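You operate a simulated robot arm through the tools that you are given. There is no shell and no other tool.

The job below is to be done with a simulated robot arm. You get a single attempt, and the scene is never put back.

## Task
Set the rack test card's volts and amps, store them, then turn the amps down to 10 A.
Fine: One push of STORE. The output stays off.

The check looks at the end state, three seconds after you hand in, the way a careful person would. Anything else that was tipped, shoved, dropped, spilled or broken makes it a failure.

## Robot
A 6-joint arm with a two-finger parallel gripper, fixed in place. Base frame: the origin is on the floor under the middle of its stand, x ahead of it, y to its left, z up. Lengths are in mm, angles in rad, forces in N, time in s.
With the tool pointing down near the work surface it reaches from about 140 to 900 mm from the base axis. Its first joint turns from -2.897 to 2.897 rad. Payload 3.91 kg.
The TCP is the grasp point between the finger pads, 30 mm short of the fingertips. In the tool frame z runs along the fingers and y along their closing line. The gripper opens to 110 mm. The fingers are 20 mm wide and 10 mm thick; the gripper's body (48 by 112 mm) begins 55 mm behind the TCP.
Orientation is told as [roll, pitch, yaw] about the base's x, y, z axes, in that order, counted from this pose: with the fingers straight down and closing along the base's y, the tool's x points along the base's -x, its y along +y and its z along -z.

## Interface
- The arm moves only by the tool send_rows. Its argument "motion" is a list of rows, each a list of 2 entries, a list of its own where there are three numbers: the shift along the base's x, y, z in mm, then the turn, a rotation vector about the base's x, y, z in rad. In form: [[[x, y, z], [wx, wy, wz]], ...]. A call has 1 to 20 rows; each row shifts and turns the commanded pose from where the row before left it. "hand" is the finger opening in mm, from 0 to 110, set as the call begins (left out, the last holds). A row lasts 0.2 s, in which the tool goes at most 50 mm and 0.15 rad; a call with a longer step from one row to the next is refused whole, and so is a gripper value outside its range. Where a pose cannot be reached the arm comes as near as it can. A force on the tool above 40 N (or 10 N above the force at the start of the call, whichever is more), or a blocked arm, ends the call early, and 0.2 s more pass. The fingers move at their own pace (about 153 mm/s each) and stop on an object; they squeeze with about 35 N. The grip force told is the motor's: it shows also when the fingers shut on nothing. Time passes only in rows, and 0.2 s behind the last, so rows that do not move let the fingers close. The reply holds the time, the measured pose of the TCP, the force on the tool along the base axes, the opening and the grip force, in the units named above and with some noise, with the torque about the TCP (base axes, N m) and any sound that the robot's microphone picked up.
- Cameras (640 x 400 px; columns grow to the right, rows downward): "scene" is fixed at [50.6, -499.5, 1852.3]; the picture's right is [0.70, -0.71, 0.00], its down [-0.36, -0.36, -0.86] and it looks along [0.61, 0.60, -0.51] (base axes); focal length 350 px, centre (320, 200). "wrist" rides on the gripper at [72, 17, -103] in the tool frame; the picture's right is [-0.23, 0.97, 0.00], its down [-0.76, -0.18, -0.62] and it looks along [-0.61, -0.14, 0.78] (tool axes); focal length 222 px, centre (320, 200). There is no depth. A picture from a camera that has moved, and an enlarged one, comes with that camera's place and axes in the base frame and with its lens.
- camera(camera): a new picture of that camera. The clock stands still meanwhile.
- inspect(camera, box): a new picture of the part [left, top, right, bottom] of that camera's present view, enlarged. The clock stands still meanwhile.
- sign_off(): hands the job in; it is judged then, once.

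Places have to be worked out from the pictures, the camera data and where the tool is seen. Open the gripper and draw the arm clear of the work before you hand the job in, unless the task says otherwise.

The tools are called after "Call:" as a command line: name --argument value ..., lists and objects as JSON in quotes. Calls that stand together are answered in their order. send_rows: Moves the arm, as the interface text tells. Its arguments: {"type":"object","properties":{"motion":{"type":"array","items":{"type":"array"}},"hand":{"type":"number"}},"required":["motion"]} The other tools are called the same way: camera (camera) takes a picture; inspect (camera, box) takes an enlarged picture of a part of a camera's view; sign_off () hands the job in.

At the start:

```text
t: 0.0
position: [500.0, 261.6, 1463.4]
orientation: [0.0, 0.001, 0.001]
wrist_force: [0.8, -0.4, 0.9]
moment: [0.02, -0.01, 0.01]
finger_gap: 109.9
finger_force: 0.1
```

scene: 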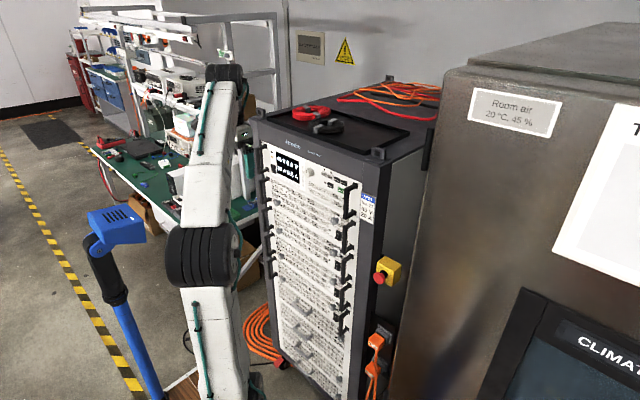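
wrist: 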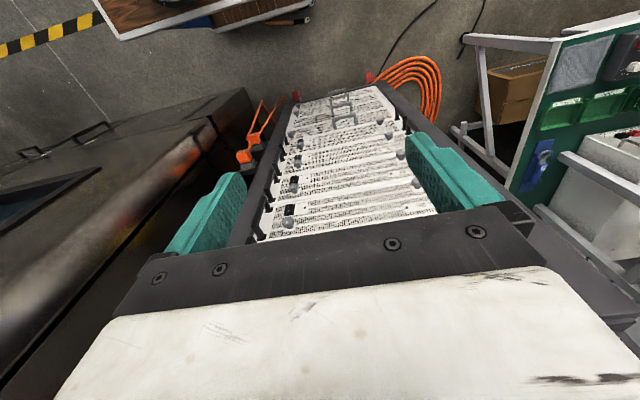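

I'll begin by looking closely at the rack's front, the test card and the controls from the scene camera.

Call:
inspect --camera "scene" --box '[255, 130, 385, 211]'

Call:
inspect --camera "scene" --box '[340, 170, 390, 240]'

Call:
inspect --camera "wrist" --box '[240, 80, 450, 250]'

```text
4.92 times, centred on (320, 170) of scene
camera zoom: at [50.6, -499.5, 1852.3], right [0.7, -0.71, 0.0], down [-0.36, -0.36, -0.86], along [0.61, 0.6, -0.51], focal length 1724 px, centre (320, 345)
```

zoom: 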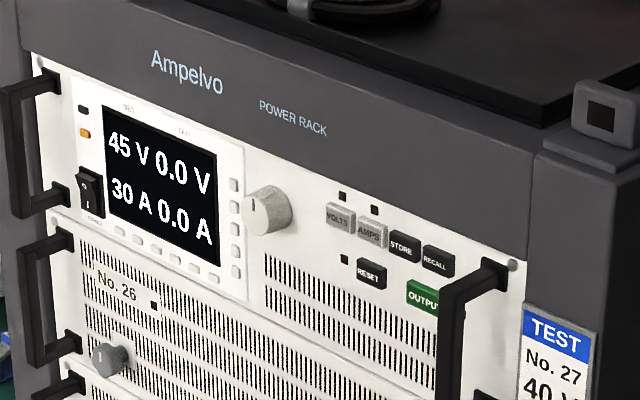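

```text
5.71 times, centred on (365, 205) of scene
camera zoom: at [50.6, -499.5, 1852.3], right [0.7, -0.71, 0.0], down [-0.36, -0.36, -0.86], along [0.61, 0.6, -0.51], focal length 2002 px, centre (63, 171)
```

zoom: 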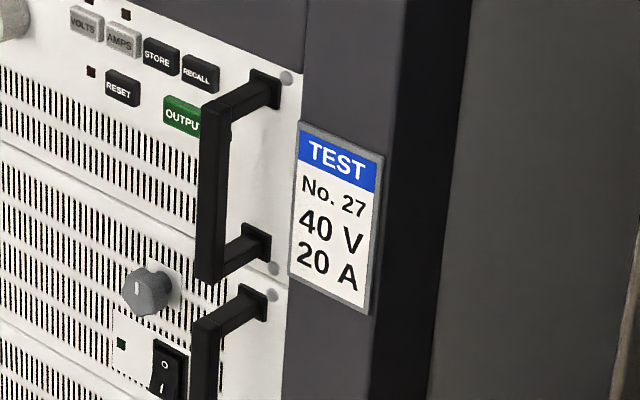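

```text
2.35 times, centred on (345, 165) of wrist
camera zoom: at [429.6, 278.7, 1566.2], right [0.23, 0.97, 0.0], down [0.76, -0.18, 0.62], along [0.61, -0.14, -0.78], focal length 523 px, centre (261, 282)
```

zoom: 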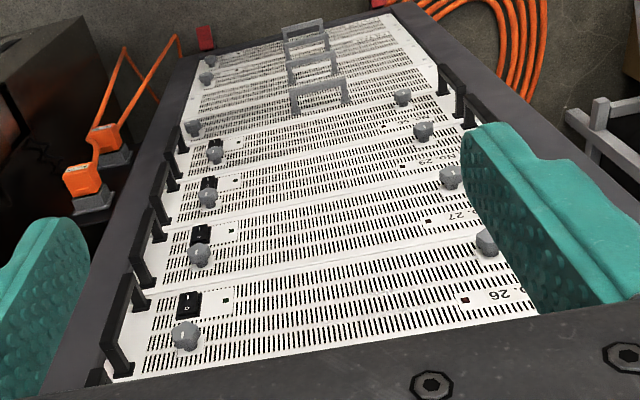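

The test card seems to read No. 27, 40 V, 20 A, and the display shows 45 V / 30 A set with zero output. I'll zoom in further on the panel, the rows of units and the card to understand the labels.

Call:
inspect --camera "scene" --box '[268, 142, 312, 188]'

Call:
inspect --camera "scene" --box '[310, 165, 360, 200]'

Call:
inspect --camera "scene" --box '[350, 185, 385, 230]'

Call:
inspect --camera "scene" --box '[250, 180, 370, 270]'

Call:
inspect --camera "scene" --box '[250, 260, 390, 400]'

Call:
inspect --camera "scene" --box '[230, 60, 450, 170]'

```text
8.70 times, centred on (290, 165) of scene
camera zoom: at [50.6, -499.5, 1852.3], right [0.7, -0.71, 0.0], down [-0.36, -0.36, -0.86], along [0.61, 0.6, -0.51], focal length 3046 px, centre (581, 504)
```

zoom: 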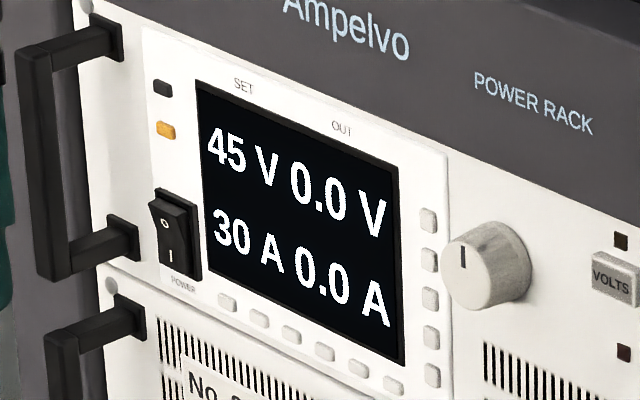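

```text
11.43 times, centred on (335, 182) of scene
camera zoom: at [50.6, -499.5, 1852.3], right [0.7, -0.71, 0.0], down [-0.36, -0.36, -0.86], along [0.61, 0.6, -0.51], focal length 4003 px, centre (149, 400)
```

zoom: 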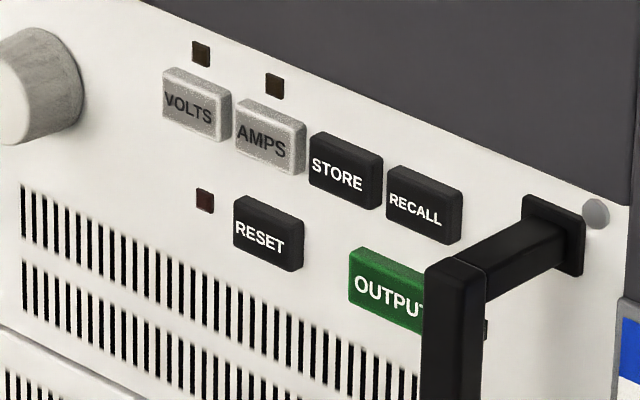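

```text
8.89 times, centred on (368, 208) of scene
camera zoom: at [50.6, -499.5, 1852.3], right [0.7, -0.71, 0.0], down [-0.36, -0.36, -0.86], along [0.61, 0.6, -0.51], focal length 3114 px, centre (-102, 133)
```

zoom: 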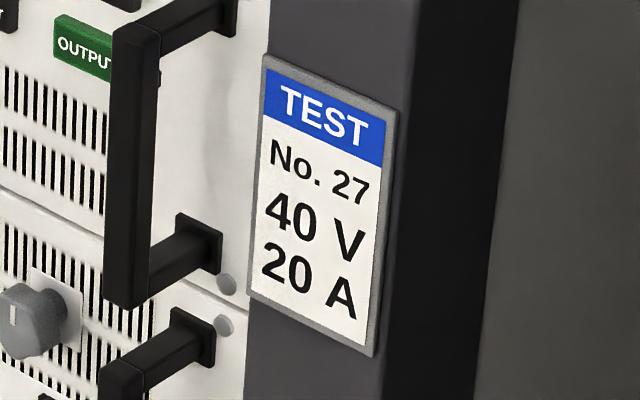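

```text
4.44 times, centred on (310, 225) of scene
camera zoom: at [50.6, -499.5, 1852.3], right [0.7, -0.71, 0.0], down [-0.36, -0.36, -0.86], along [0.61, 0.6, -0.51], focal length 1557 px, centre (364, 89)
```

zoom: 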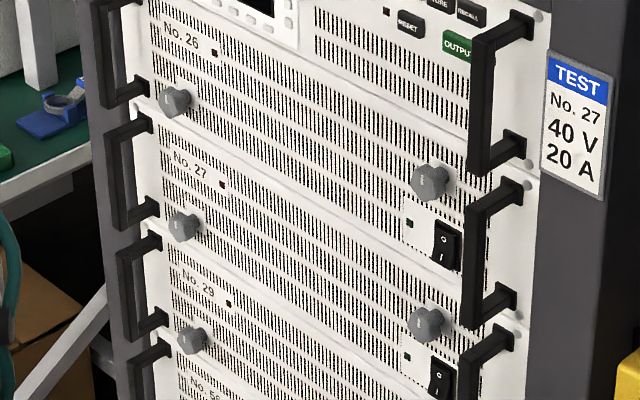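

```text
2.86 times, centred on (320, 330) of scene
camera zoom: at [50.6, -499.5, 1852.3], right [0.7, -0.71, 0.0], down [-0.36, -0.36, -0.86], along [0.61, 0.6, -0.51], focal length 1001 px, centre (320, -171)
```

zoom: 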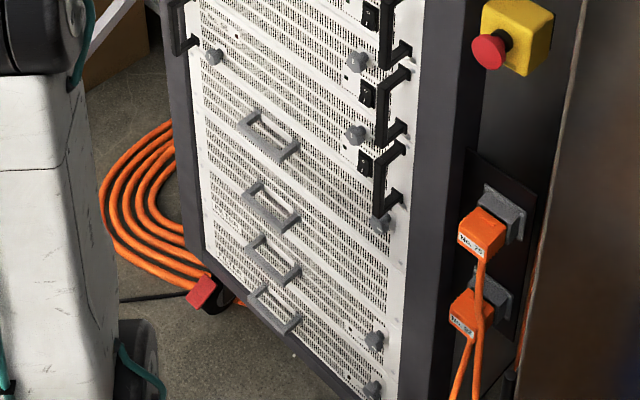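

```text
2.91 times, centred on (340, 115) of scene
camera zoom: at [50.6, -499.5, 1852.3], right [0.7, -0.71, 0.0], down [-0.36, -0.36, -0.86], along [0.61, 0.6, -0.51], focal length 1019 px, centre (262, 447)
```

zoom: 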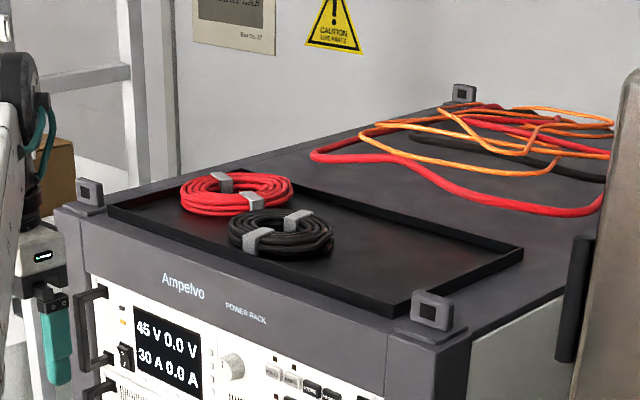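

The card on the rack reads TEST No. 27, 40 V, 20 A. Cross-checking the two cameras puts the panel at about x ≈ 770, facing -x, with the dial near y ≈ 240, z ≈ 1346 and the buttons near z ≈ 1355. I'll check the remaining signs before moving.

Call:
inspect --camera "scene" --box '[290, 25, 360, 70]'

Call:
inspect --camera "scene" --box '[460, 70, 640, 260]'

Call:
inspect --camera "scene" --box '[80, 190, 270, 320]'

Call:
inspect --camera "scene" --box '[215, 100, 275, 160]'

```text
8.89 times, centred on (325, 48) of scene
camera zoom: at [50.6, -499.5, 1852.3], right [0.7, -0.71, 0.0], down [-0.36, -0.36, -0.86], along [0.61, 0.6, -0.51], focal length 3114 px, centre (276, 1556)
```

zoom: 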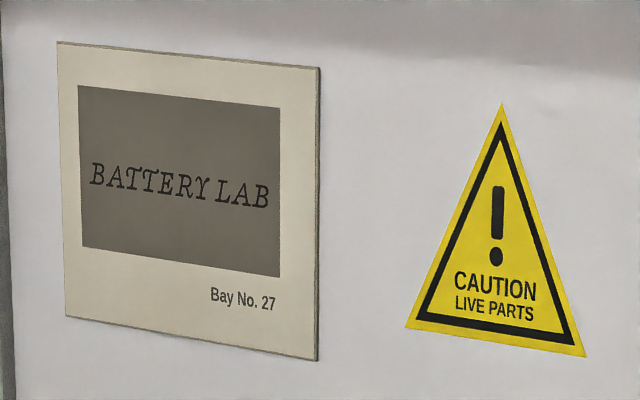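

```text
2.11 times, centred on (550, 165) of scene
camera zoom: at [50.6, -499.5, 1852.3], right [0.7, -0.71, 0.0], down [-0.36, -0.36, -0.86], along [0.61, 0.6, -0.51], focal length 737 px, centre (-164, 274)
```

zoom: 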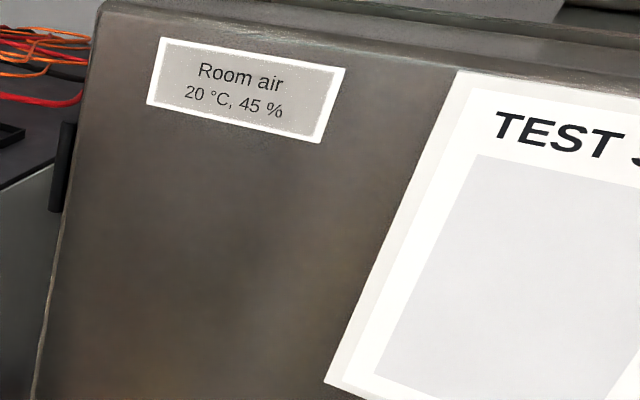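

```text
3.08 times, centred on (175, 255) of scene
camera zoom: at [50.6, -499.5, 1852.3], right [0.7, -0.71, 0.0], down [-0.36, -0.36, -0.86], along [0.61, 0.6, -0.51], focal length 1078 px, centre (766, 31)
```

zoom: 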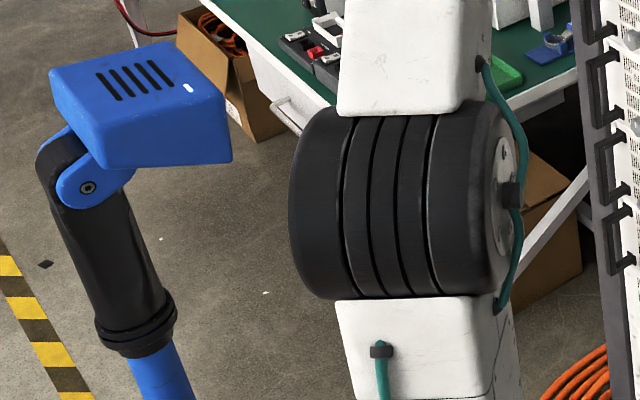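

```text
6.67 times, centred on (245, 130) of scene
camera zoom: at [50.6, -499.5, 1852.3], right [0.7, -0.71, 0.0], down [-0.36, -0.36, -0.86], along [0.61, 0.6, -0.51], focal length 2335 px, centre (820, 667)
```

zoom: 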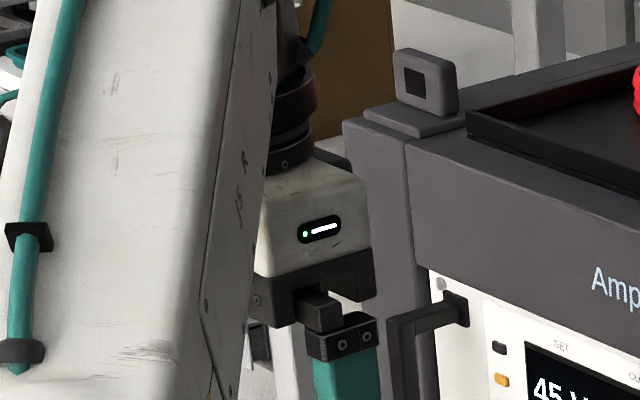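

The bay sign matches the card (No. 27), and nothing stands between the gripper and the panel. I'll tilt the tool forward so the fingers point at the panel, lowering to about button height while staying about 180 mm short of it.

Call:
send_rows --motion '[[[5, -2, -10], [0, -0.1428, 0]], [[5, -2, -10], [0, -0.1428, 0]], [[5, -2, -10], [0, -0.1428, 0]], [[5, -2, -10], [0, -0.1428, 0]], [[5, -2, -10], [0, -0.1428, 0]], [[5, -2, -10], [0, -0.1428, 0]], [[5, -2, -10], [0, -0.1428, 0]], [[5, -2, -10], [0, -0.1428, 0]], [[5, -2, -10], [0, -0.1428, 0]], [[5, -2, -10], [0, -0.1428, 0]], [[5, -2, -8], [0, -0.1428, 0]]]' --hand 60

```text
t: 2.4
position: [555.2, 239.6, 1354.9]
orientation: [2.937, -1.568, -2.935]
wrist_force: [-0.9, 0.7, 0.2]
moment: [0.0, 0.0, -0.01]
finger_gap: 60.0
finger_force: 0.1
```

The tool now points at the panel with the TCP at (555, 240, 1355). I'll take pictures from both cameras to locate the controls relative to the fingers.

Call:
camera --camera "wrist"

Call:
camera --camera "scene"

```text
taken
camera wrist: at [453.7, 256.6, 1282.1], right [0.0, 0.97, 0.23], down [-0.62, -0.18, 0.76], along [0.78, -0.14, 0.61], focal length 222 px, centre (320, 200)
```

wrist: 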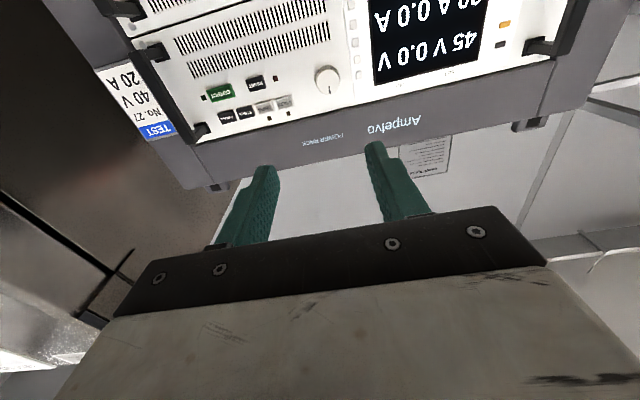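

```text
taken
```

scene: 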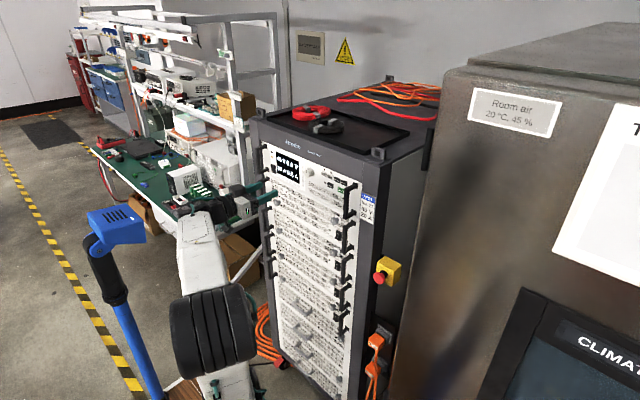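

Both cameras see the panel clearly. I'll enlarge the wrist view to triangulate the dial and buttons precisely.

Call:
inspect --camera "wrist" --box '[180, 50, 360, 150]'

Call:
inspect --camera "wrist" --box '[330, 0, 570, 110]'

Call:
inspect --camera "scene" --box '[260, 140, 360, 205]'

```text
3.56 times, centred on (270, 100) of wrist
camera zoom: at [453.7, 256.6, 1282.1], right [0.0, 0.97, 0.23], down [-0.62, -0.18, 0.76], along [0.78, -0.14, 0.61], focal length 790 px, centre (498, 556)
```

zoom: 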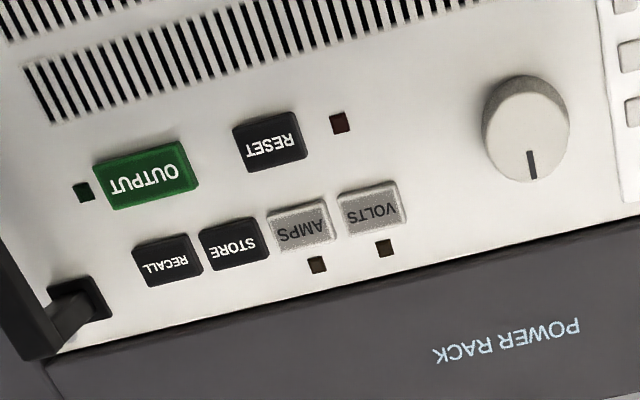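

```text
2.67 times, centred on (450, 55) of wrist
camera zoom: at [453.7, 256.6, 1282.1], right [0.0, 0.97, 0.23], down [-0.62, -0.18, 0.76], along [0.78, -0.14, 0.61], focal length 592 px, centre (-27, 587)
```

zoom: 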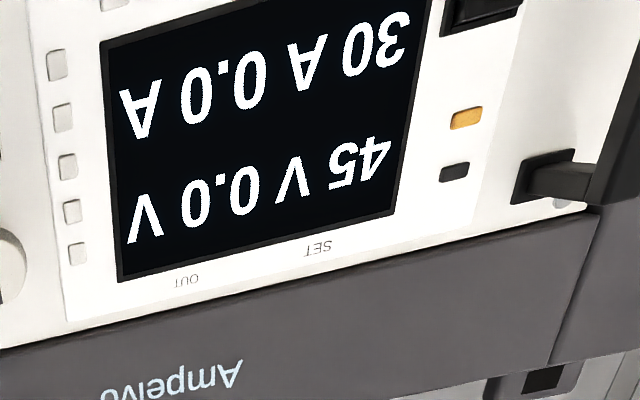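

```text
6.15 times, centred on (310, 172) of scene
camera zoom: at [50.6, -499.5, 1852.3], right [0.7, -0.71, 0.0], down [-0.36, -0.36, -0.86], along [0.61, 0.6, -0.51], focal length 2156 px, centre (382, 369)
```

zoom: 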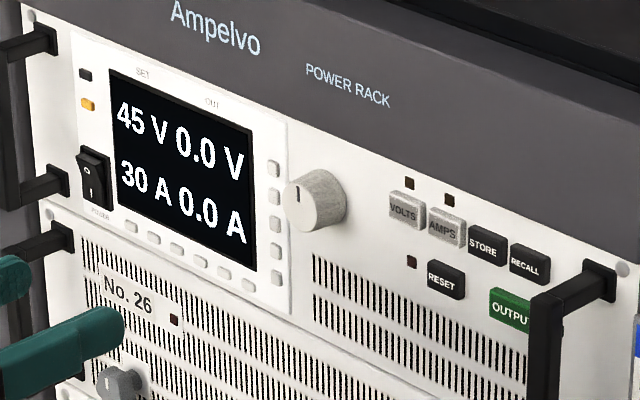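

The triangulation agrees to about 2 mm:
- Panel plane at x ≈ 771.
- Dial face at about (754, 253, 1340), roughly 29 mm across.
- Upper button row at z ≈ 1353: VOLTS y ≈ 191, AMPS y ≈ 163, STORE y ≈ 136.

I'll close the fingers and line up in front of VOLTS, about 30 mm short of it.

Call:
send_rows --motion '[[[25, -8, 0], [0, 0, 0]], [[25, -8, 0], [0, 0, 0]], [[25, -8, 0], [0, 0, 0]], [[25, -8, 0], [0, 0, 0]], [[25, -8, 0], [0, 0, 0]], [[23, -8.6, -1], [0, 0, 0]], [[0, 0, 0], [0, 0, 0]]]' --hand 0

Call:
inspect --camera "wrist" --box '[180, 0, 460, 200]'

Call:
inspect --camera "scene" --box '[265, 140, 365, 205]'

```text
t: 4.0
position: [703.3, 191.3, 1353.6]
orientation: [-0.391, -1.569, 0.391]
wrist_force: [0.6, 0.7, 0.7]
moment: [-0.03, 0.0, -0.03]
finger_gap: 0.1
finger_force: 34.8
```

```text
2.00 times, centred on (320, 100) of wrist
camera zoom: at [602.3, 207.9, 1281.2], right [0.0, 0.97, 0.23], down [-0.62, -0.18, 0.76], along [0.78, -0.14, 0.61], focal length 444 px, centre (320, 400)
```

zoom: 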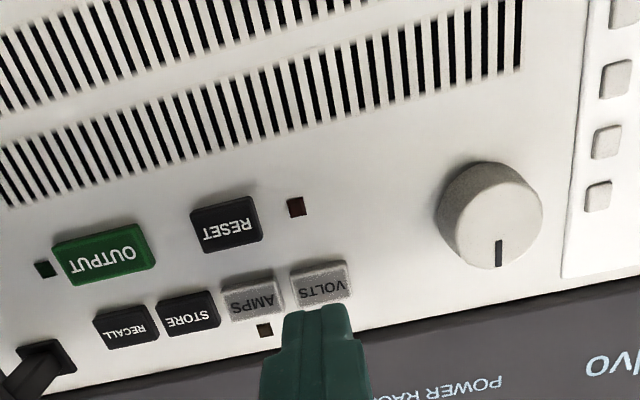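

```text
6.15 times, centred on (315, 172) of scene
camera zoom: at [50.6, -499.5, 1852.3], right [0.7, -0.71, 0.0], down [-0.36, -0.36, -0.86], along [0.61, 0.6, -0.51], focal length 2156 px, centre (351, 369)
```

zoom: 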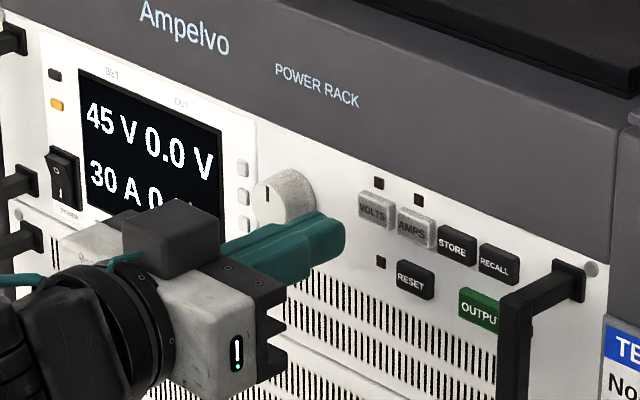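

The closed fingertips line up with VOLTS (computed at y ≈ 191, z ≈ 1352.5). I'll advance in small steps until contact.

Call:
send_rows --motion '[[[8, 0, -0.5], [0, 0, 0]], [[8, 0, -0.5], [0, 0, 0]], [[6, 0, 0], [0, 0, 0]], [[2, 0, 0], [0, 0, 0]], [[2, 0, 0], [0, 0, 0]], [[1.5, 0, 0], [0, 0, 0]], [[1.5, 0, 0], [0, 0, 0]], [[1, 0, 0], [0, 0, 0]]]'

```text
t: 5.8
position: [732.7, 191.7, 1353.2]
orientation: [0.632, -1.57, -0.634]
wrist_force: [-1.2, -2.2, -0.8]
moment: [-0.01, 0.02, 0.02]
finger_gap: 0.1
finger_force: 35.0
```

The tip is at about x = 763 with barely any force. I'll check visually whether it touches.

Call:
inspect --camera "wrist" --box '[240, 80, 400, 180]'

Call:
inspect --camera "scene" --box '[295, 150, 355, 190]'

```text
4.00 times, centred on (320, 130) of wrist
camera zoom: at [631.7, 208.5, 1280.5], right [0.0, 0.97, 0.23], down [-0.62, -0.18, 0.76], along [0.78, -0.14, 0.61], focal length 888 px, centre (320, 480)
```

zoom: 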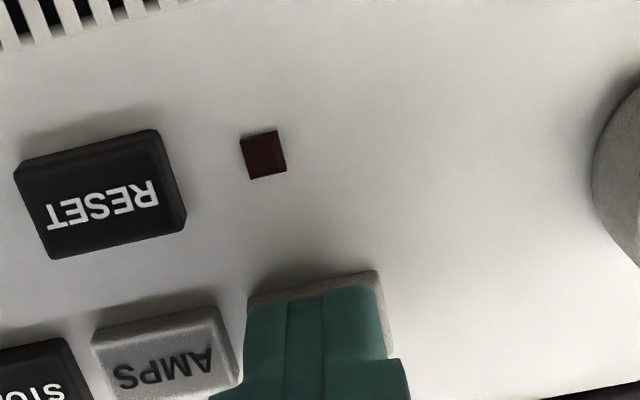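

```text
10.00 times, centred on (325, 170) of scene
camera zoom: at [50.6, -499.5, 1852.3], right [0.7, -0.71, 0.0], down [-0.36, -0.36, -0.86], along [0.61, 0.6, -0.51], focal length 3503 px, centre (270, 500)
```

zoom: 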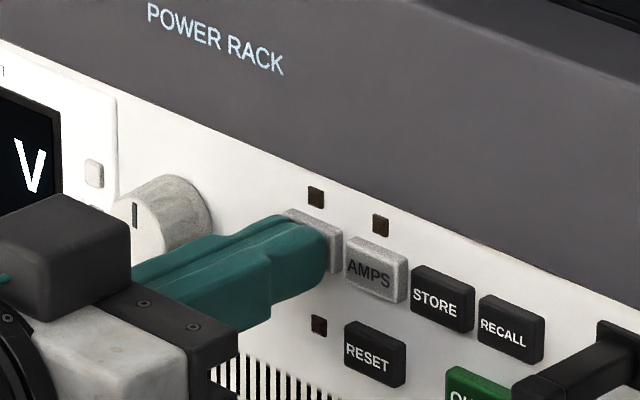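

The tip is square on VOLTS, just short of it or touching. I'll press further in 1 mm steps.

Call:
send_rows --motion '[[[1, 0, 0], [0, 0, 0]], [[1, 0, 0], [0, 0, 0]], [[1, 0, 0], [0, 0, 0]]]'

Call:
inspect --camera "scene" --box '[295, 150, 355, 190]'

```text
t: 6.6
position: [735.3, 191.8, 1352.0]
orientation: [0.048, -1.57, -0.047]
wrist_force: [-5.3, -0.4, -2.2]
moment: [0.01, 0.1, 0.06]
finger_gap: 0.0
finger_force: 34.8
heard: click
```

```text
10.00 times, centred on (325, 170) of scene
camera zoom: at [50.6, -499.5, 1852.3], right [0.7, -0.71, 0.0], down [-0.36, -0.36, -0.86], along [0.61, 0.6, -0.51], focal length 3503 px, centre (270, 500)
```

zoom: 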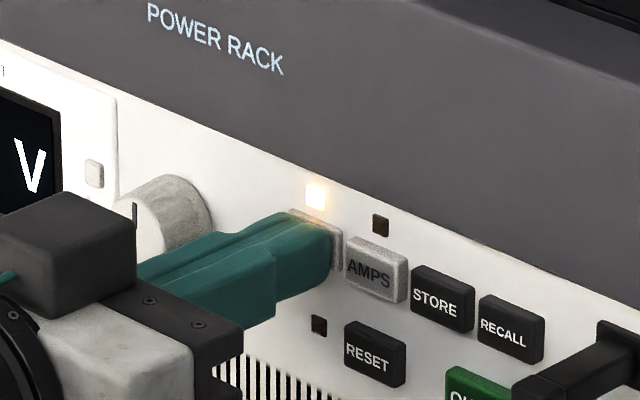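

VOLTS clicked and its LED is now lit. I'll back straight off, then move in front of the dial with the fingers opened slightly wider than it.

Call:
send_rows --motion '[[[-10, 0, 0], [0, 0, 0]], [[-20, 0, 0], [0, 0, 0]], [[-20, 0, 0], [0, 0, 0]], [[0, 20, -3], [0, 0, 0]], [[0, 20, -4], [0, 0, 0]], [[0, 21.2, -4.5], [0, 0, 0]], [[0, 0, 0], [0, 0, 0]]]'

Call:
send_rows --motion '[[[0, 0, 0], [0, 0, 0]], [[0, 0, 0], [0, 0, 0]]]' --hand 44

Call:
inspect --camera "wrist" --box '[180, 20, 460, 200]'

Call:
inspect --camera "scene" --box '[265, 140, 365, 205]'

```text
t: 8.2
position: [686.2, 253.0, 1340.8]
orientation: [0.664, -1.57, -0.666]
wrist_force: [0.4, 0.0, -0.2]
moment: [0.0, 0.01, 0.01]
finger_gap: 0.1
finger_force: 35.2
```

```text
t: 8.8
position: [687.6, 253.0, 1341.3]
orientation: [0.322, -1.572, -0.323]
wrist_force: [0.7, 0.2, -0.8]
moment: [0.02, 0.03, -0.02]
finger_gap: 44.0
finger_force: 0.0
```

```text
2.22 times, centred on (320, 110) of wrist
camera zoom: at [584.0, 269.8, 1268.7], right [0.0, 0.97, 0.23], down [-0.62, -0.18, 0.76], along [0.78, -0.14, 0.61], focal length 494 px, centre (320, 400)
```

zoom: 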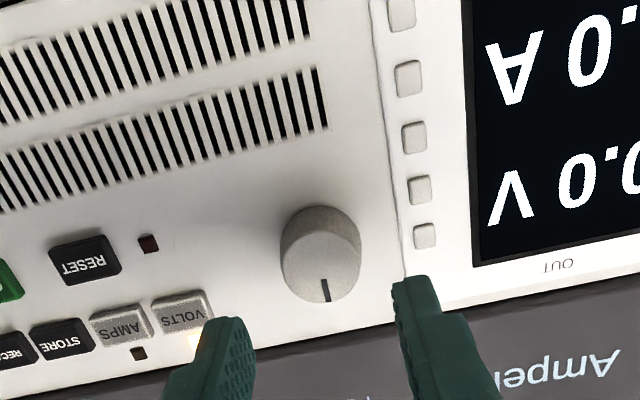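

```text
6.15 times, centred on (315, 172) of scene
camera zoom: at [50.6, -499.5, 1852.3], right [0.7, -0.71, 0.0], down [-0.36, -0.36, -0.86], along [0.61, 0.6, -0.51], focal length 2156 px, centre (351, 369)
```

zoom: 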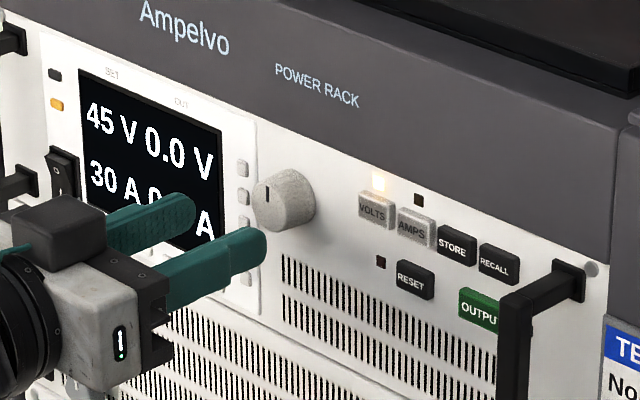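

The dial axis comes out at about (y 253.5, z 1341), matching the TCP. I'll advance until the fingers overlap the dial by about 8 mm, then close gently.

Call:
send_rows --motion '[[[15, 0.3, 0], [0, 0, 0]], [[15, 0.2, 0], [0, 0, 0]], [[8, 0, 0], [0, 0, 0]], [[4, 0, 0], [0, 0, 0]], [[3, 0, 0], [0, 0, 0]], [[0, 0, 0], [0, 0, 0]]]'

Call:
inspect --camera "wrist" --box '[220, 60, 420, 190]'

Call:
inspect --camera "scene" --box '[265, 140, 365, 205]'

```text
t: 10.2
position: [731.9, 252.9, 1342.4]
orientation: [-0.026, -1.572, 0.025]
wrist_force: [1.3, 0.4, 0.2]
moment: [0.03, -0.03, 0.0]
finger_gap: 44.0
finger_force: 0.2
```

```text
3.08 times, centred on (320, 125) of wrist
camera zoom: at [629.5, 269.9, 1268.7], right [0.0, 0.97, 0.23], down [-0.62, -0.18, 0.76], along [0.78, -0.14, 0.61], focal length 684 px, centre (320, 431)
```

zoom: 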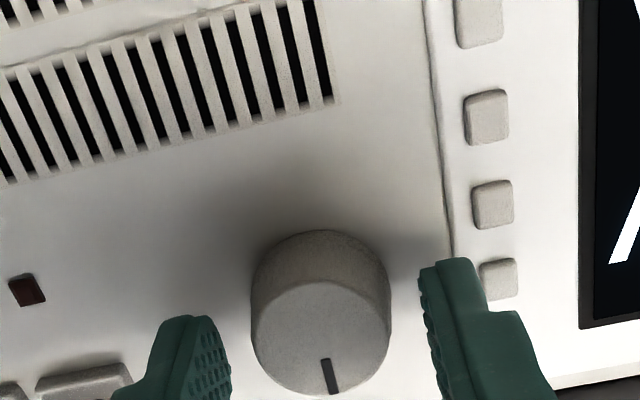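

```text
6.15 times, centred on (315, 172) of scene
camera zoom: at [50.6, -499.5, 1852.3], right [0.7, -0.71, 0.0], down [-0.36, -0.36, -0.86], along [0.61, 0.6, -0.51], focal length 2156 px, centre (351, 369)
```

zoom: 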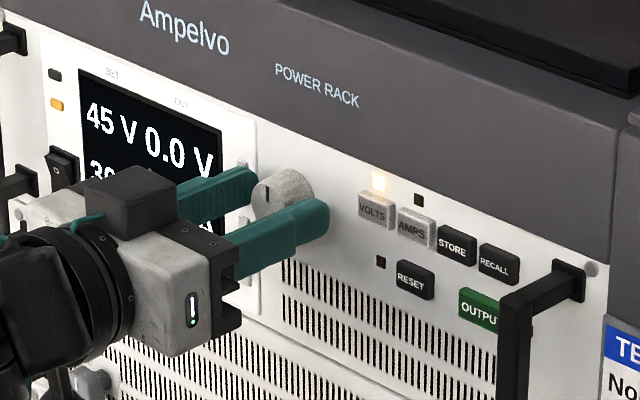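

The fingers straddle the dial without touching the panel or the soft keys. I'll close on the dial now.

Call:
send_rows --motion '[[[0, 0, 0], [0, 0, 0]], [[0, 0, 0], [0, 0, 0]], [[0, 0, 0], [0, 0, 0]]]' --hand 0

Call:
inspect --camera "scene" --box '[265, 140, 365, 205]'

Call:
inspect --camera "wrist" --box '[220, 60, 420, 190]'

```text
t: 11.0
position: [730.9, 253.5, 1340.2]
orientation: [-0.473, -1.569, 0.473]
wrist_force: [4.0, 6.3, 2.9]
moment: [0.0, -0.07, 0.22]
finger_gap: 29.1
finger_force: 45.0
```

```text
6.15 times, centred on (315, 172) of scene
camera zoom: at [50.6, -499.5, 1852.3], right [0.7, -0.71, 0.0], down [-0.36, -0.36, -0.86], along [0.61, 0.6, -0.51], focal length 2156 px, centre (351, 369)
```

zoom: 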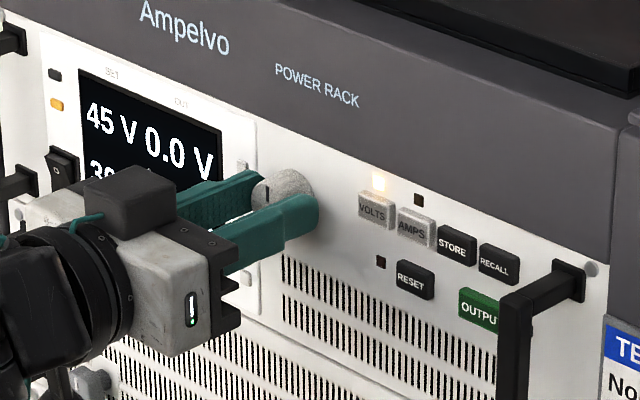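

```text
3.08 times, centred on (320, 125) of wrist
camera zoom: at [629.5, 270.5, 1268.7], right [0.0, 0.97, 0.23], down [-0.62, -0.18, 0.76], along [0.78, -0.14, 0.61], focal length 684 px, centre (320, 431)
```

zoom: 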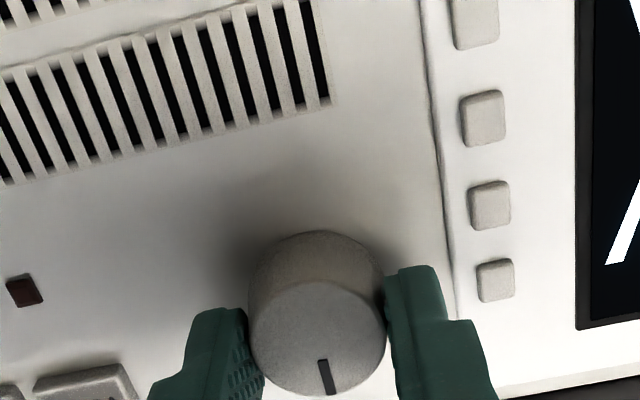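

The dial is held (29 mm gap). I'll turn it a little anticlockwise as seen from the front (negative rotation about x) and see how the reading responds.

Call:
send_rows --motion '[[[0, 0.4, 0], [-0.1, 0, 0]], [[0, 0, 0], [-0.1, 0, 0]], [[0, 0, 0], [0, 0, 0]]]'

Call:
inspect --camera "scene" --box '[265, 140, 365, 205]'

Call:
inspect --camera "wrist" --box '[220, 60, 420, 190]'

```text
t: 11.8
position: [731.0, 254.1, 1341.2]
orientation: [-1.569, -1.371, 1.571]
wrist_force: [3.6, 7.6, 4.4]
moment: [0.01, -0.17, 0.28]
finger_gap: 28.8
finger_force: 45.1
```

```text
6.15 times, centred on (315, 172) of scene
camera zoom: at [50.6, -499.5, 1852.3], right [0.7, -0.71, 0.0], down [-0.36, -0.36, -0.86], along [0.61, 0.6, -0.51], focal length 2156 px, centre (351, 369)
```

zoom: 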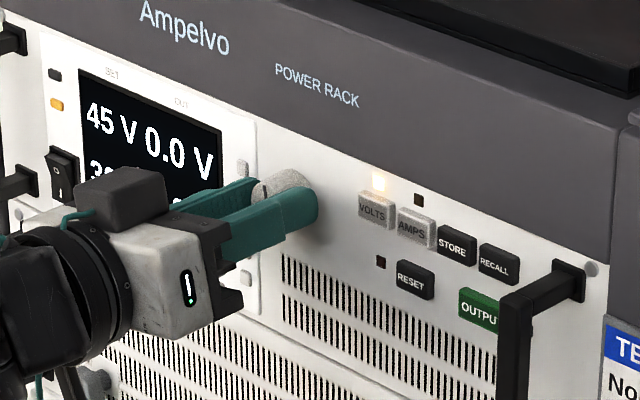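

```text
3.08 times, centred on (320, 125) of wrist
camera zoom: at [629.5, 256.1, 1266.7], right [0.0, 1.0, 0.03], down [-0.62, -0.02, 0.78], along [0.78, -0.02, 0.62], focal length 684 px, centre (320, 431)
```

zoom: 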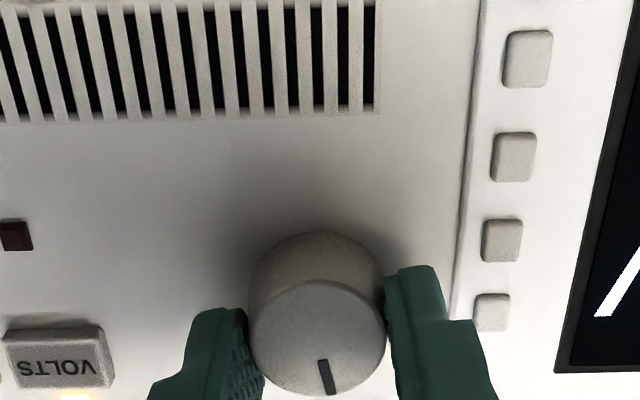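

The dial turned with the fingers (about 11°) but the reading is still 45 V, so the steps are coarser. I'll keep turning the same way in small amounts.

Call:
send_rows --motion '[[[0, 0, 0], [-0.08, 0, 0]], [[0, 0, 0], [0, 0, 0]]]'

Call:
inspect --camera "scene" --box '[265, 140, 365, 205]'

```text
t: 12.4
position: [731.1, 254.2, 1341.6]
orientation: [-1.57, -1.29, 1.57]
wrist_force: [4.7, 10.5, 4.9]
moment: [0.02, -0.11, 0.33]
finger_gap: 29.0
finger_force: 45.4
```

```text
6.15 times, centred on (315, 172) of scene
camera zoom: at [50.6, -499.5, 1852.3], right [0.7, -0.71, 0.0], down [-0.36, -0.36, -0.86], along [0.61, 0.6, -0.51], focal length 2156 px, centre (351, 369)
```

zoom: 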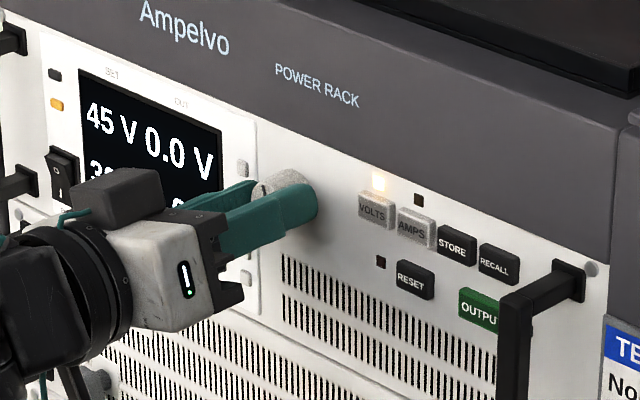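

Still 45 V after about 16°. There's a steady +y force of about 10 N, which suggests the dial axis is slightly to +y of my TCP, so I'll shift 1 mm that way and turn a little more.

Call:
send_rows --motion '[[[0, 1, 0], [0, 0, 0]], [[0, 0, 0], [0, 0, 0]]]'

Call:
send_rows --motion '[[[0, 0, 0.5], [-0.08, 0, 0]], [[0, 0, 0], [0, 0, 0]]]'

Call:
inspect --camera "scene" --box '[265, 140, 365, 205]'

Call:
inspect --camera "wrist" --box '[220, 60, 420, 190]'

```text
t: 13.0
position: [731.6, 256.0, 1340.5]
orientation: [-1.57, -1.292, 1.569]
wrist_force: [2.1, 3.5, 4.9]
moment: [0.01, -0.34, 0.13]
finger_gap: 28.9
finger_force: 45.3
```

```text
t: 13.6
position: [730.6, 254.1, 1341.1]
orientation: [-1.567, -1.212, 1.565]
wrist_force: [2.2, 1.5, -1.8]
moment: [0.03, -0.12, 0.07]
finger_gap: 28.9
finger_force: 45.6
```

```text
6.15 times, centred on (315, 172) of scene
camera zoom: at [50.6, -499.5, 1852.3], right [0.7, -0.71, 0.0], down [-0.36, -0.36, -0.86], along [0.61, 0.6, -0.51], focal length 2156 px, centre (351, 369)
```

zoom: 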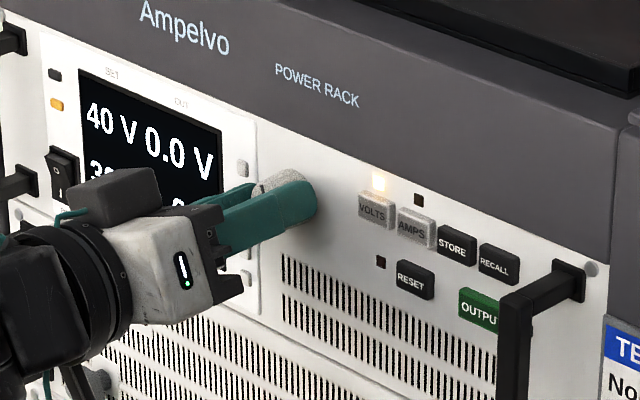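

```text
3.08 times, centred on (320, 125) of wrist
camera zoom: at [629.4, 244.7, 1267.4], right [0.0, 0.99, -0.13], down [-0.62, 0.1, 0.78], along [0.78, 0.08, 0.62], focal length 684 px, centre (320, 431)
```

zoom: 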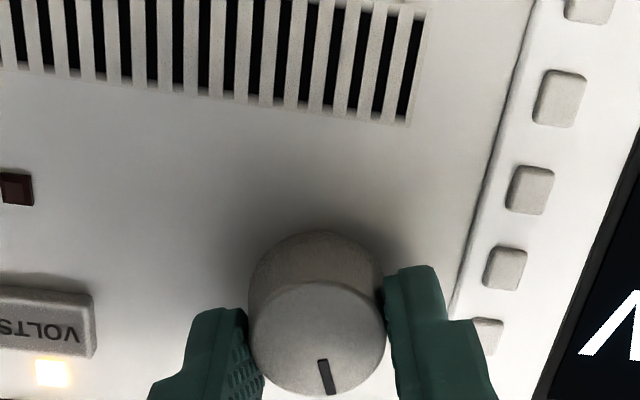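

The display now shows 40 V, so one step is 5 V, reached at about 0.3–0.36 rad. I'll turn slightly more so it isn't sitting on the step edge, then check it still reads 40.

Call:
send_rows --motion '[[[0, 0, 0], [-0.06, 0, 0]], [[0, 0, 0], [0, 0, 0]]]'

Call:
inspect --camera "scene" --box '[265, 140, 365, 205]'

```text
t: 14.2
position: [730.7, 254.8, 1341.2]
orientation: [-1.565, -1.151, 1.568]
wrist_force: [-4.9, -0.5, -5.8]
moment: [0.0, 0.45, -0.12]
finger_gap: 28.9
finger_force: 45.0
```

```text
6.15 times, centred on (315, 172) of scene
camera zoom: at [50.6, -499.5, 1852.3], right [0.7, -0.71, 0.0], down [-0.36, -0.36, -0.86], along [0.61, 0.6, -0.51], focal length 2156 px, centre (351, 369)
```

zoom: 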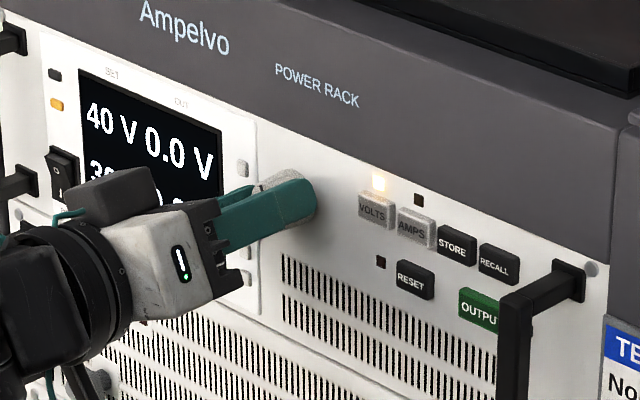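

It still reads 40 V with margin. I'll open just enough to let go and back straight off the dial.

Call:
send_rows --motion '[[[0, 0, 0], [0, 0, 0]], [[0, 0, 0], [0, 0, 0]]]' --hand 37

Call:
send_rows --motion '[[[-5, 0, 0], [0, 0, 0]], [[-10, 0, 0], [0, 0, 0]], [[-20, 0, 0], [0, 0, 0]], [[-15, 0, 0], [0, 0, 0]], [[0, 0, 0], [0.14, 0, 0]], [[0, 0, 0], [0.14, 0, 0]], [[0, 0, 0], [0.14, 0, 0]], [[0, 0, 0], [0, 0, 0]]]'

Call:
inspect --camera "scene" --box '[265, 140, 365, 205]'

Call:
inspect --camera "wrist" --box '[180, 20, 460, 200]'

```text
t: 14.8
position: [731.2, 254.3, 1342.6]
orientation: [-1.571, -1.151, 1.571]
wrist_force: [-0.6, -0.7, 0.5]
moment: [0.0, 0.05, -0.02]
finger_gap: 36.9
finger_force: 0.0
```

```text
t: 16.6
position: [682.7, 254.5, 1343.0]
orientation: [1.359, -1.568, -1.36]
wrist_force: [-0.3, 0.2, 0.2]
moment: [0.01, -0.01, 0.02]
finger_gap: 37.1
finger_force: 0.1
```

```text
6.15 times, centred on (315, 172) of scene
camera zoom: at [50.6, -499.5, 1852.3], right [0.7, -0.71, 0.0], down [-0.36, -0.36, -0.86], along [0.61, 0.6, -0.51], focal length 2156 px, centre (351, 369)
```

zoom: 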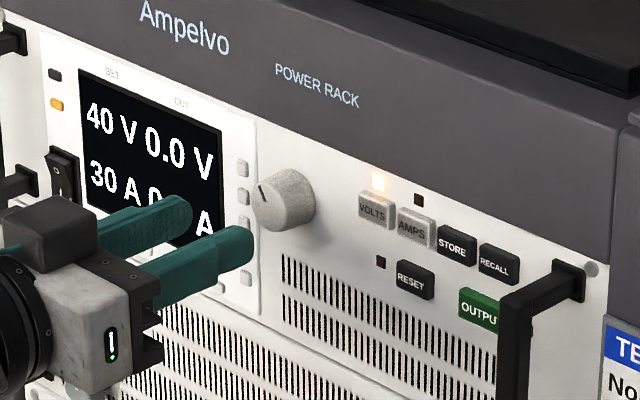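

```text
2.22 times, centred on (320, 110) of wrist
camera zoom: at [579.9, 271.4, 1269.1], right [0.0, 0.97, 0.23], down [-0.62, -0.18, 0.76], along [0.78, -0.14, 0.61], focal length 494 px, centre (320, 400)
```

zoom: 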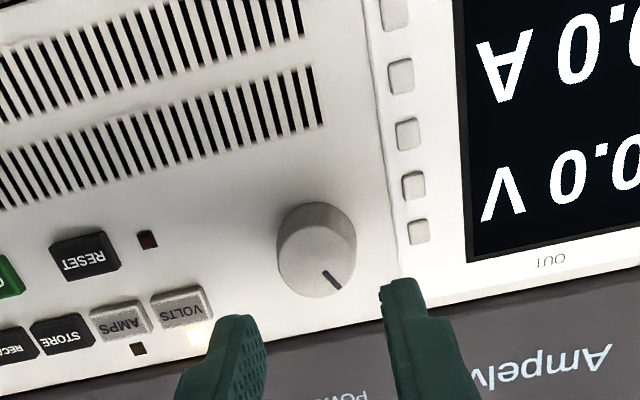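

The display reads 40 V / 30 A with the dial released. Next I'll close the fingers and line up in front of AMPS (y ≈ 163, z ≈ 1353).

Call:
send_rows --motion '[[[0, -23, 3], [0, 0, 0]], [[0, -23, 3], [0, 0, 0]], [[0, -23, 3], [0, 0, 0]], [[0, -22.4, 2], [0, 0, 0]], [[10, 0, 0], [0, 0, 0]], [[10, 0, 0], [0, 0, 0]], [[0, 0, 0], [0, 0, 0]]]' --hand 0

Call:
inspect --camera "wrist" --box '[220, 50, 420, 180]'

Call:
inspect --camera "scene" --box '[265, 140, 365, 205]'

```text
t: 18.2
position: [701.9, 163.7, 1354.1]
orientation: [0.457, -1.571, -0.453]
wrist_force: [0.4, 0.4, -1.0]
moment: [0.04, 0.01, -0.03]
finger_gap: 0.0
finger_force: 35.3
```

```text
3.08 times, centred on (320, 115) of wrist
camera zoom: at [599.7, 179.8, 1280.9], right [0.0, 0.97, 0.23], down [-0.62, -0.18, 0.76], along [0.78, -0.14, 0.61], focal length 684 px, centre (320, 462)
```

zoom: 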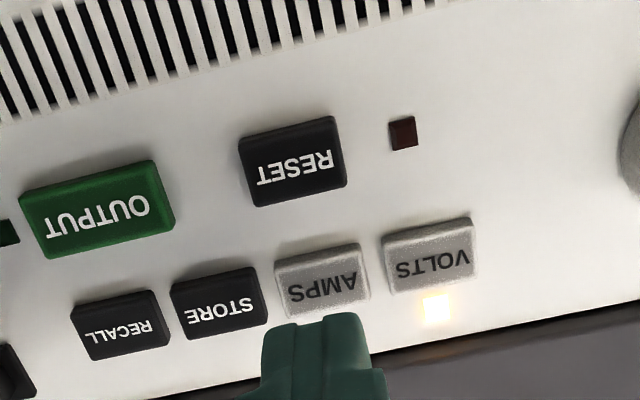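

```text
6.15 times, centred on (315, 172) of scene
camera zoom: at [50.6, -499.5, 1852.3], right [0.7, -0.71, 0.0], down [-0.36, -0.36, -0.86], along [0.61, 0.6, -0.51], focal length 2156 px, centre (351, 369)
```

zoom: 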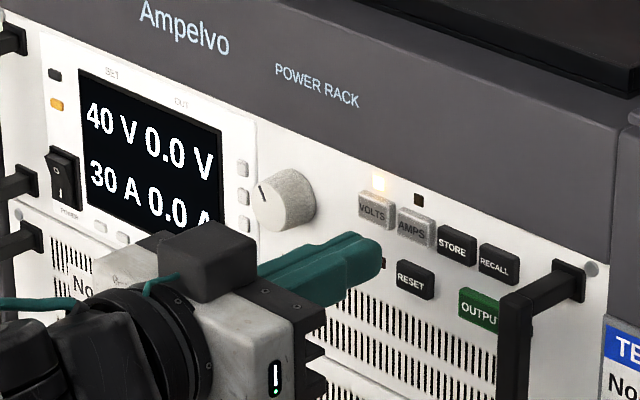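

AMPS computes to (y 163.4, z 1352.7) and the tip is aligned with it. I'll press to the same depth that clicked VOLTS.

Call:
send_rows --motion '[[[10, 0, 0], [0, 0, 0]], [[10, 0, 0], [0, 0, 0]], [[8, 0, 0], [0, 0, 0]], [[2, 0, 0], [0, 0, 0]], [[2, 0, 0], [0, 0, 0]], [[1, 0, 0], [0, 0, 0]], [[1, 0, 0], [0, 0, 0]], [[1, 0, 0], [0, 0, 0]]]'

Call:
inspect --camera "scene" --box '[265, 140, 365, 205]'

```text
t: 20.0
position: [736.0, 162.3, 1353.9]
orientation: [1.908, -1.57, -1.908]
wrist_force: [-6.5, 1.5, 2.0]
moment: [0.0, -0.01, 0.01]
finger_gap: 0.0
finger_force: 35.4
heard: click
```

```text
6.15 times, centred on (315, 172) of scene
camera zoom: at [50.6, -499.5, 1852.3], right [0.7, -0.71, 0.0], down [-0.36, -0.36, -0.86], along [0.61, 0.6, -0.51], focal length 2156 px, centre (351, 369)
```

zoom: 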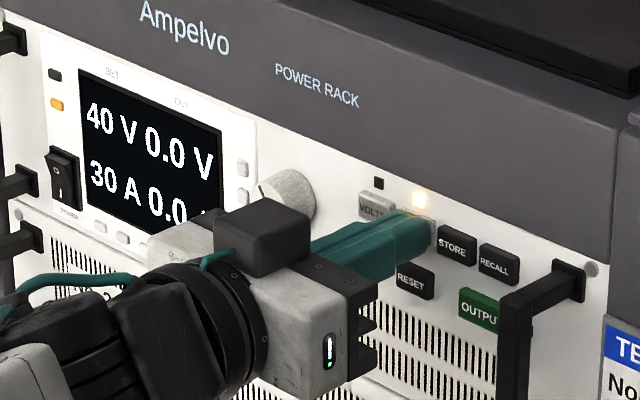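

AMPS clicked and its LED is lit (VOLTS is now off). I'll back off, return to the dial, pre-rotate the open fingers clockwise to gain turning range, and approach.

Call:
send_rows --motion '[[[-10, 0, 0], [0, 0, 0]], [[-20, 0, 0], [0, 0, 0]], [[-25, 0, 0], [0, 0, 0]], [[0, 23, -3], [0.1, 0, 0]], [[0, 23, -3], [0.1, 0, 0]], [[0, 23, -3], [0.1, 0, 0]], [[0, 22.4, -2.5], [0.1, 0, 0]], [[0, 0, 0], [0, 0, 0]]]'

Call:
send_rows --motion '[[[0, 0, 0], [0, 0, 0]], [[15, 0, 0], [0, 0, 0]], [[15, 0, 0], [0, 0, 0]], [[10, 0, 0], [0, 0, 0]], [[6, 0, 0], [0, 0, 0]], [[4, 0, 0], [0, 0, 0]], [[0, 0, 0], [0, 0, 0]]]' --hand 42

Call:
camera --camera "wrist"

Call:
inspect --camera "scene" --box '[265, 140, 365, 205]'

```text
t: 21.8
position: [681.4, 255.1, 1341.0]
orientation: [1.569, -1.168, -1.57]
wrist_force: [0.0, -0.1, 0.9]
moment: [-0.04, 0.03, 0.01]
finger_gap: 0.0
finger_force: 35.0
```

```text
t: 23.4
position: [731.6, 254.7, 1341.9]
orientation: [1.572, -1.171, -1.57]
wrist_force: [0.2, -0.3, 0.4]
moment: [-0.01, 0.0, 0.01]
finger_gap: 42.0
finger_force: 0.1
```

```text
taken
camera wrist: at [629.7, 298.4, 1281.3], right [0.0, 0.81, 0.59], down [-0.62, -0.46, 0.63], along [0.78, -0.37, 0.5], focal length 222 px, centre (320, 200)
```

wrist: 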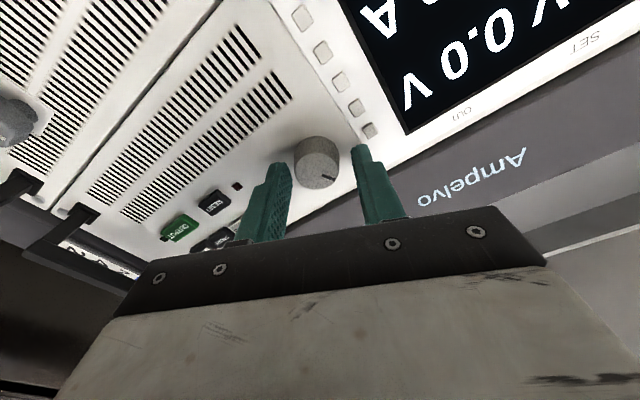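

```text
6.15 times, centred on (315, 172) of scene
camera zoom: at [50.6, -499.5, 1852.3], right [0.7, -0.71, 0.0], down [-0.36, -0.36, -0.86], along [0.61, 0.6, -0.51], focal length 2156 px, centre (351, 369)
```

zoom: 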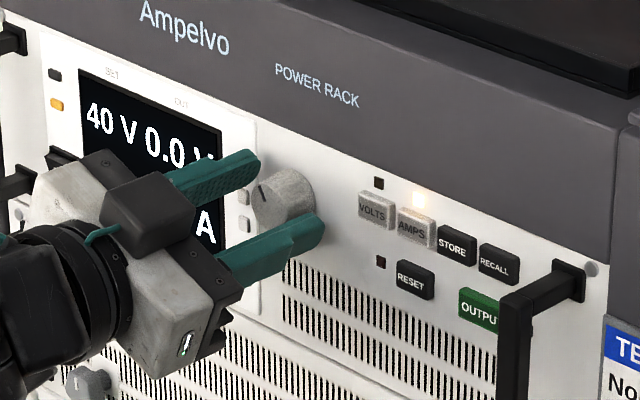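

The fingers straddle the dial; I'll close and then turn anticlockwise, reading AMPS through the wrist camera because the gripper hides it from the scene camera.

Call:
send_rows --motion '[[[0, 0, 0], [0, 0, 0]], [[0, 0, 0], [0, 0, 0]], [[0, 0, 0], [0, 0, 0]]]' --hand 0

Call:
send_rows --motion '[[[0, 0, 0], [-0.1, 0, 0]], [[0, 0, 0], [-0.1, 0, 0]], [[0, 0, 0], [0, 0, 0]]]'

Call:
camera --camera "wrist"

Call:
inspect --camera "scene" --box '[265, 140, 365, 205]'

```text
t: 24.2
position: [732.3, 253.1, 1342.6]
orientation: [1.567, -1.171, -1.569]
wrist_force: [-6.6, -13.9, -10.5]
moment: [-0.03, 0.02, -0.68]
finger_gap: 28.7
finger_force: 45.2
```

```text
t: 25.0
position: [732.1, 253.4, 1340.7]
orientation: [1.567, -1.372, -1.568]
wrist_force: [-5.4, -13.8, -10.8]
moment: [-0.03, 0.21, -0.42]
finger_gap: 28.7
finger_force: 44.8
```

```text
taken
camera wrist: at [629.8, 284.3, 1273.4], right [0.0, 0.91, 0.42], down [-0.62, -0.32, 0.71], along [0.78, -0.26, 0.57], focal length 222 px, centre (320, 200)
```

wrist: 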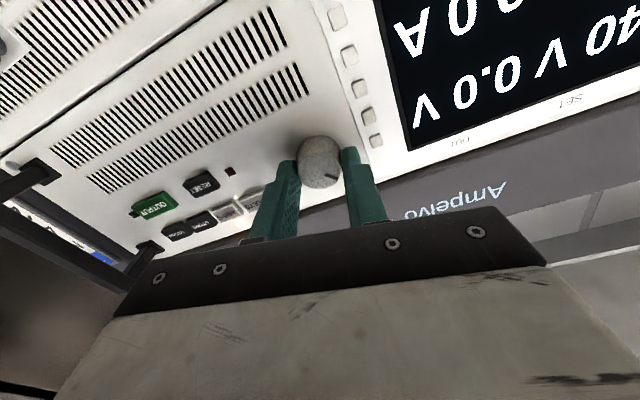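

```text
6.15 times, centred on (315, 172) of scene
camera zoom: at [50.6, -499.5, 1852.3], right [0.7, -0.71, 0.0], down [-0.36, -0.36, -0.86], along [0.61, 0.6, -0.51], focal length 2156 px, centre (351, 369)
```

zoom: 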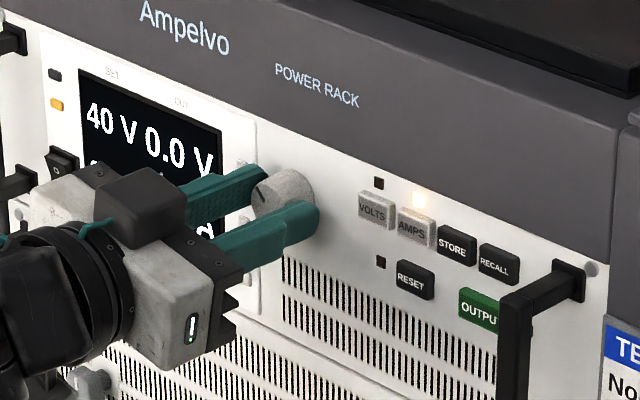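

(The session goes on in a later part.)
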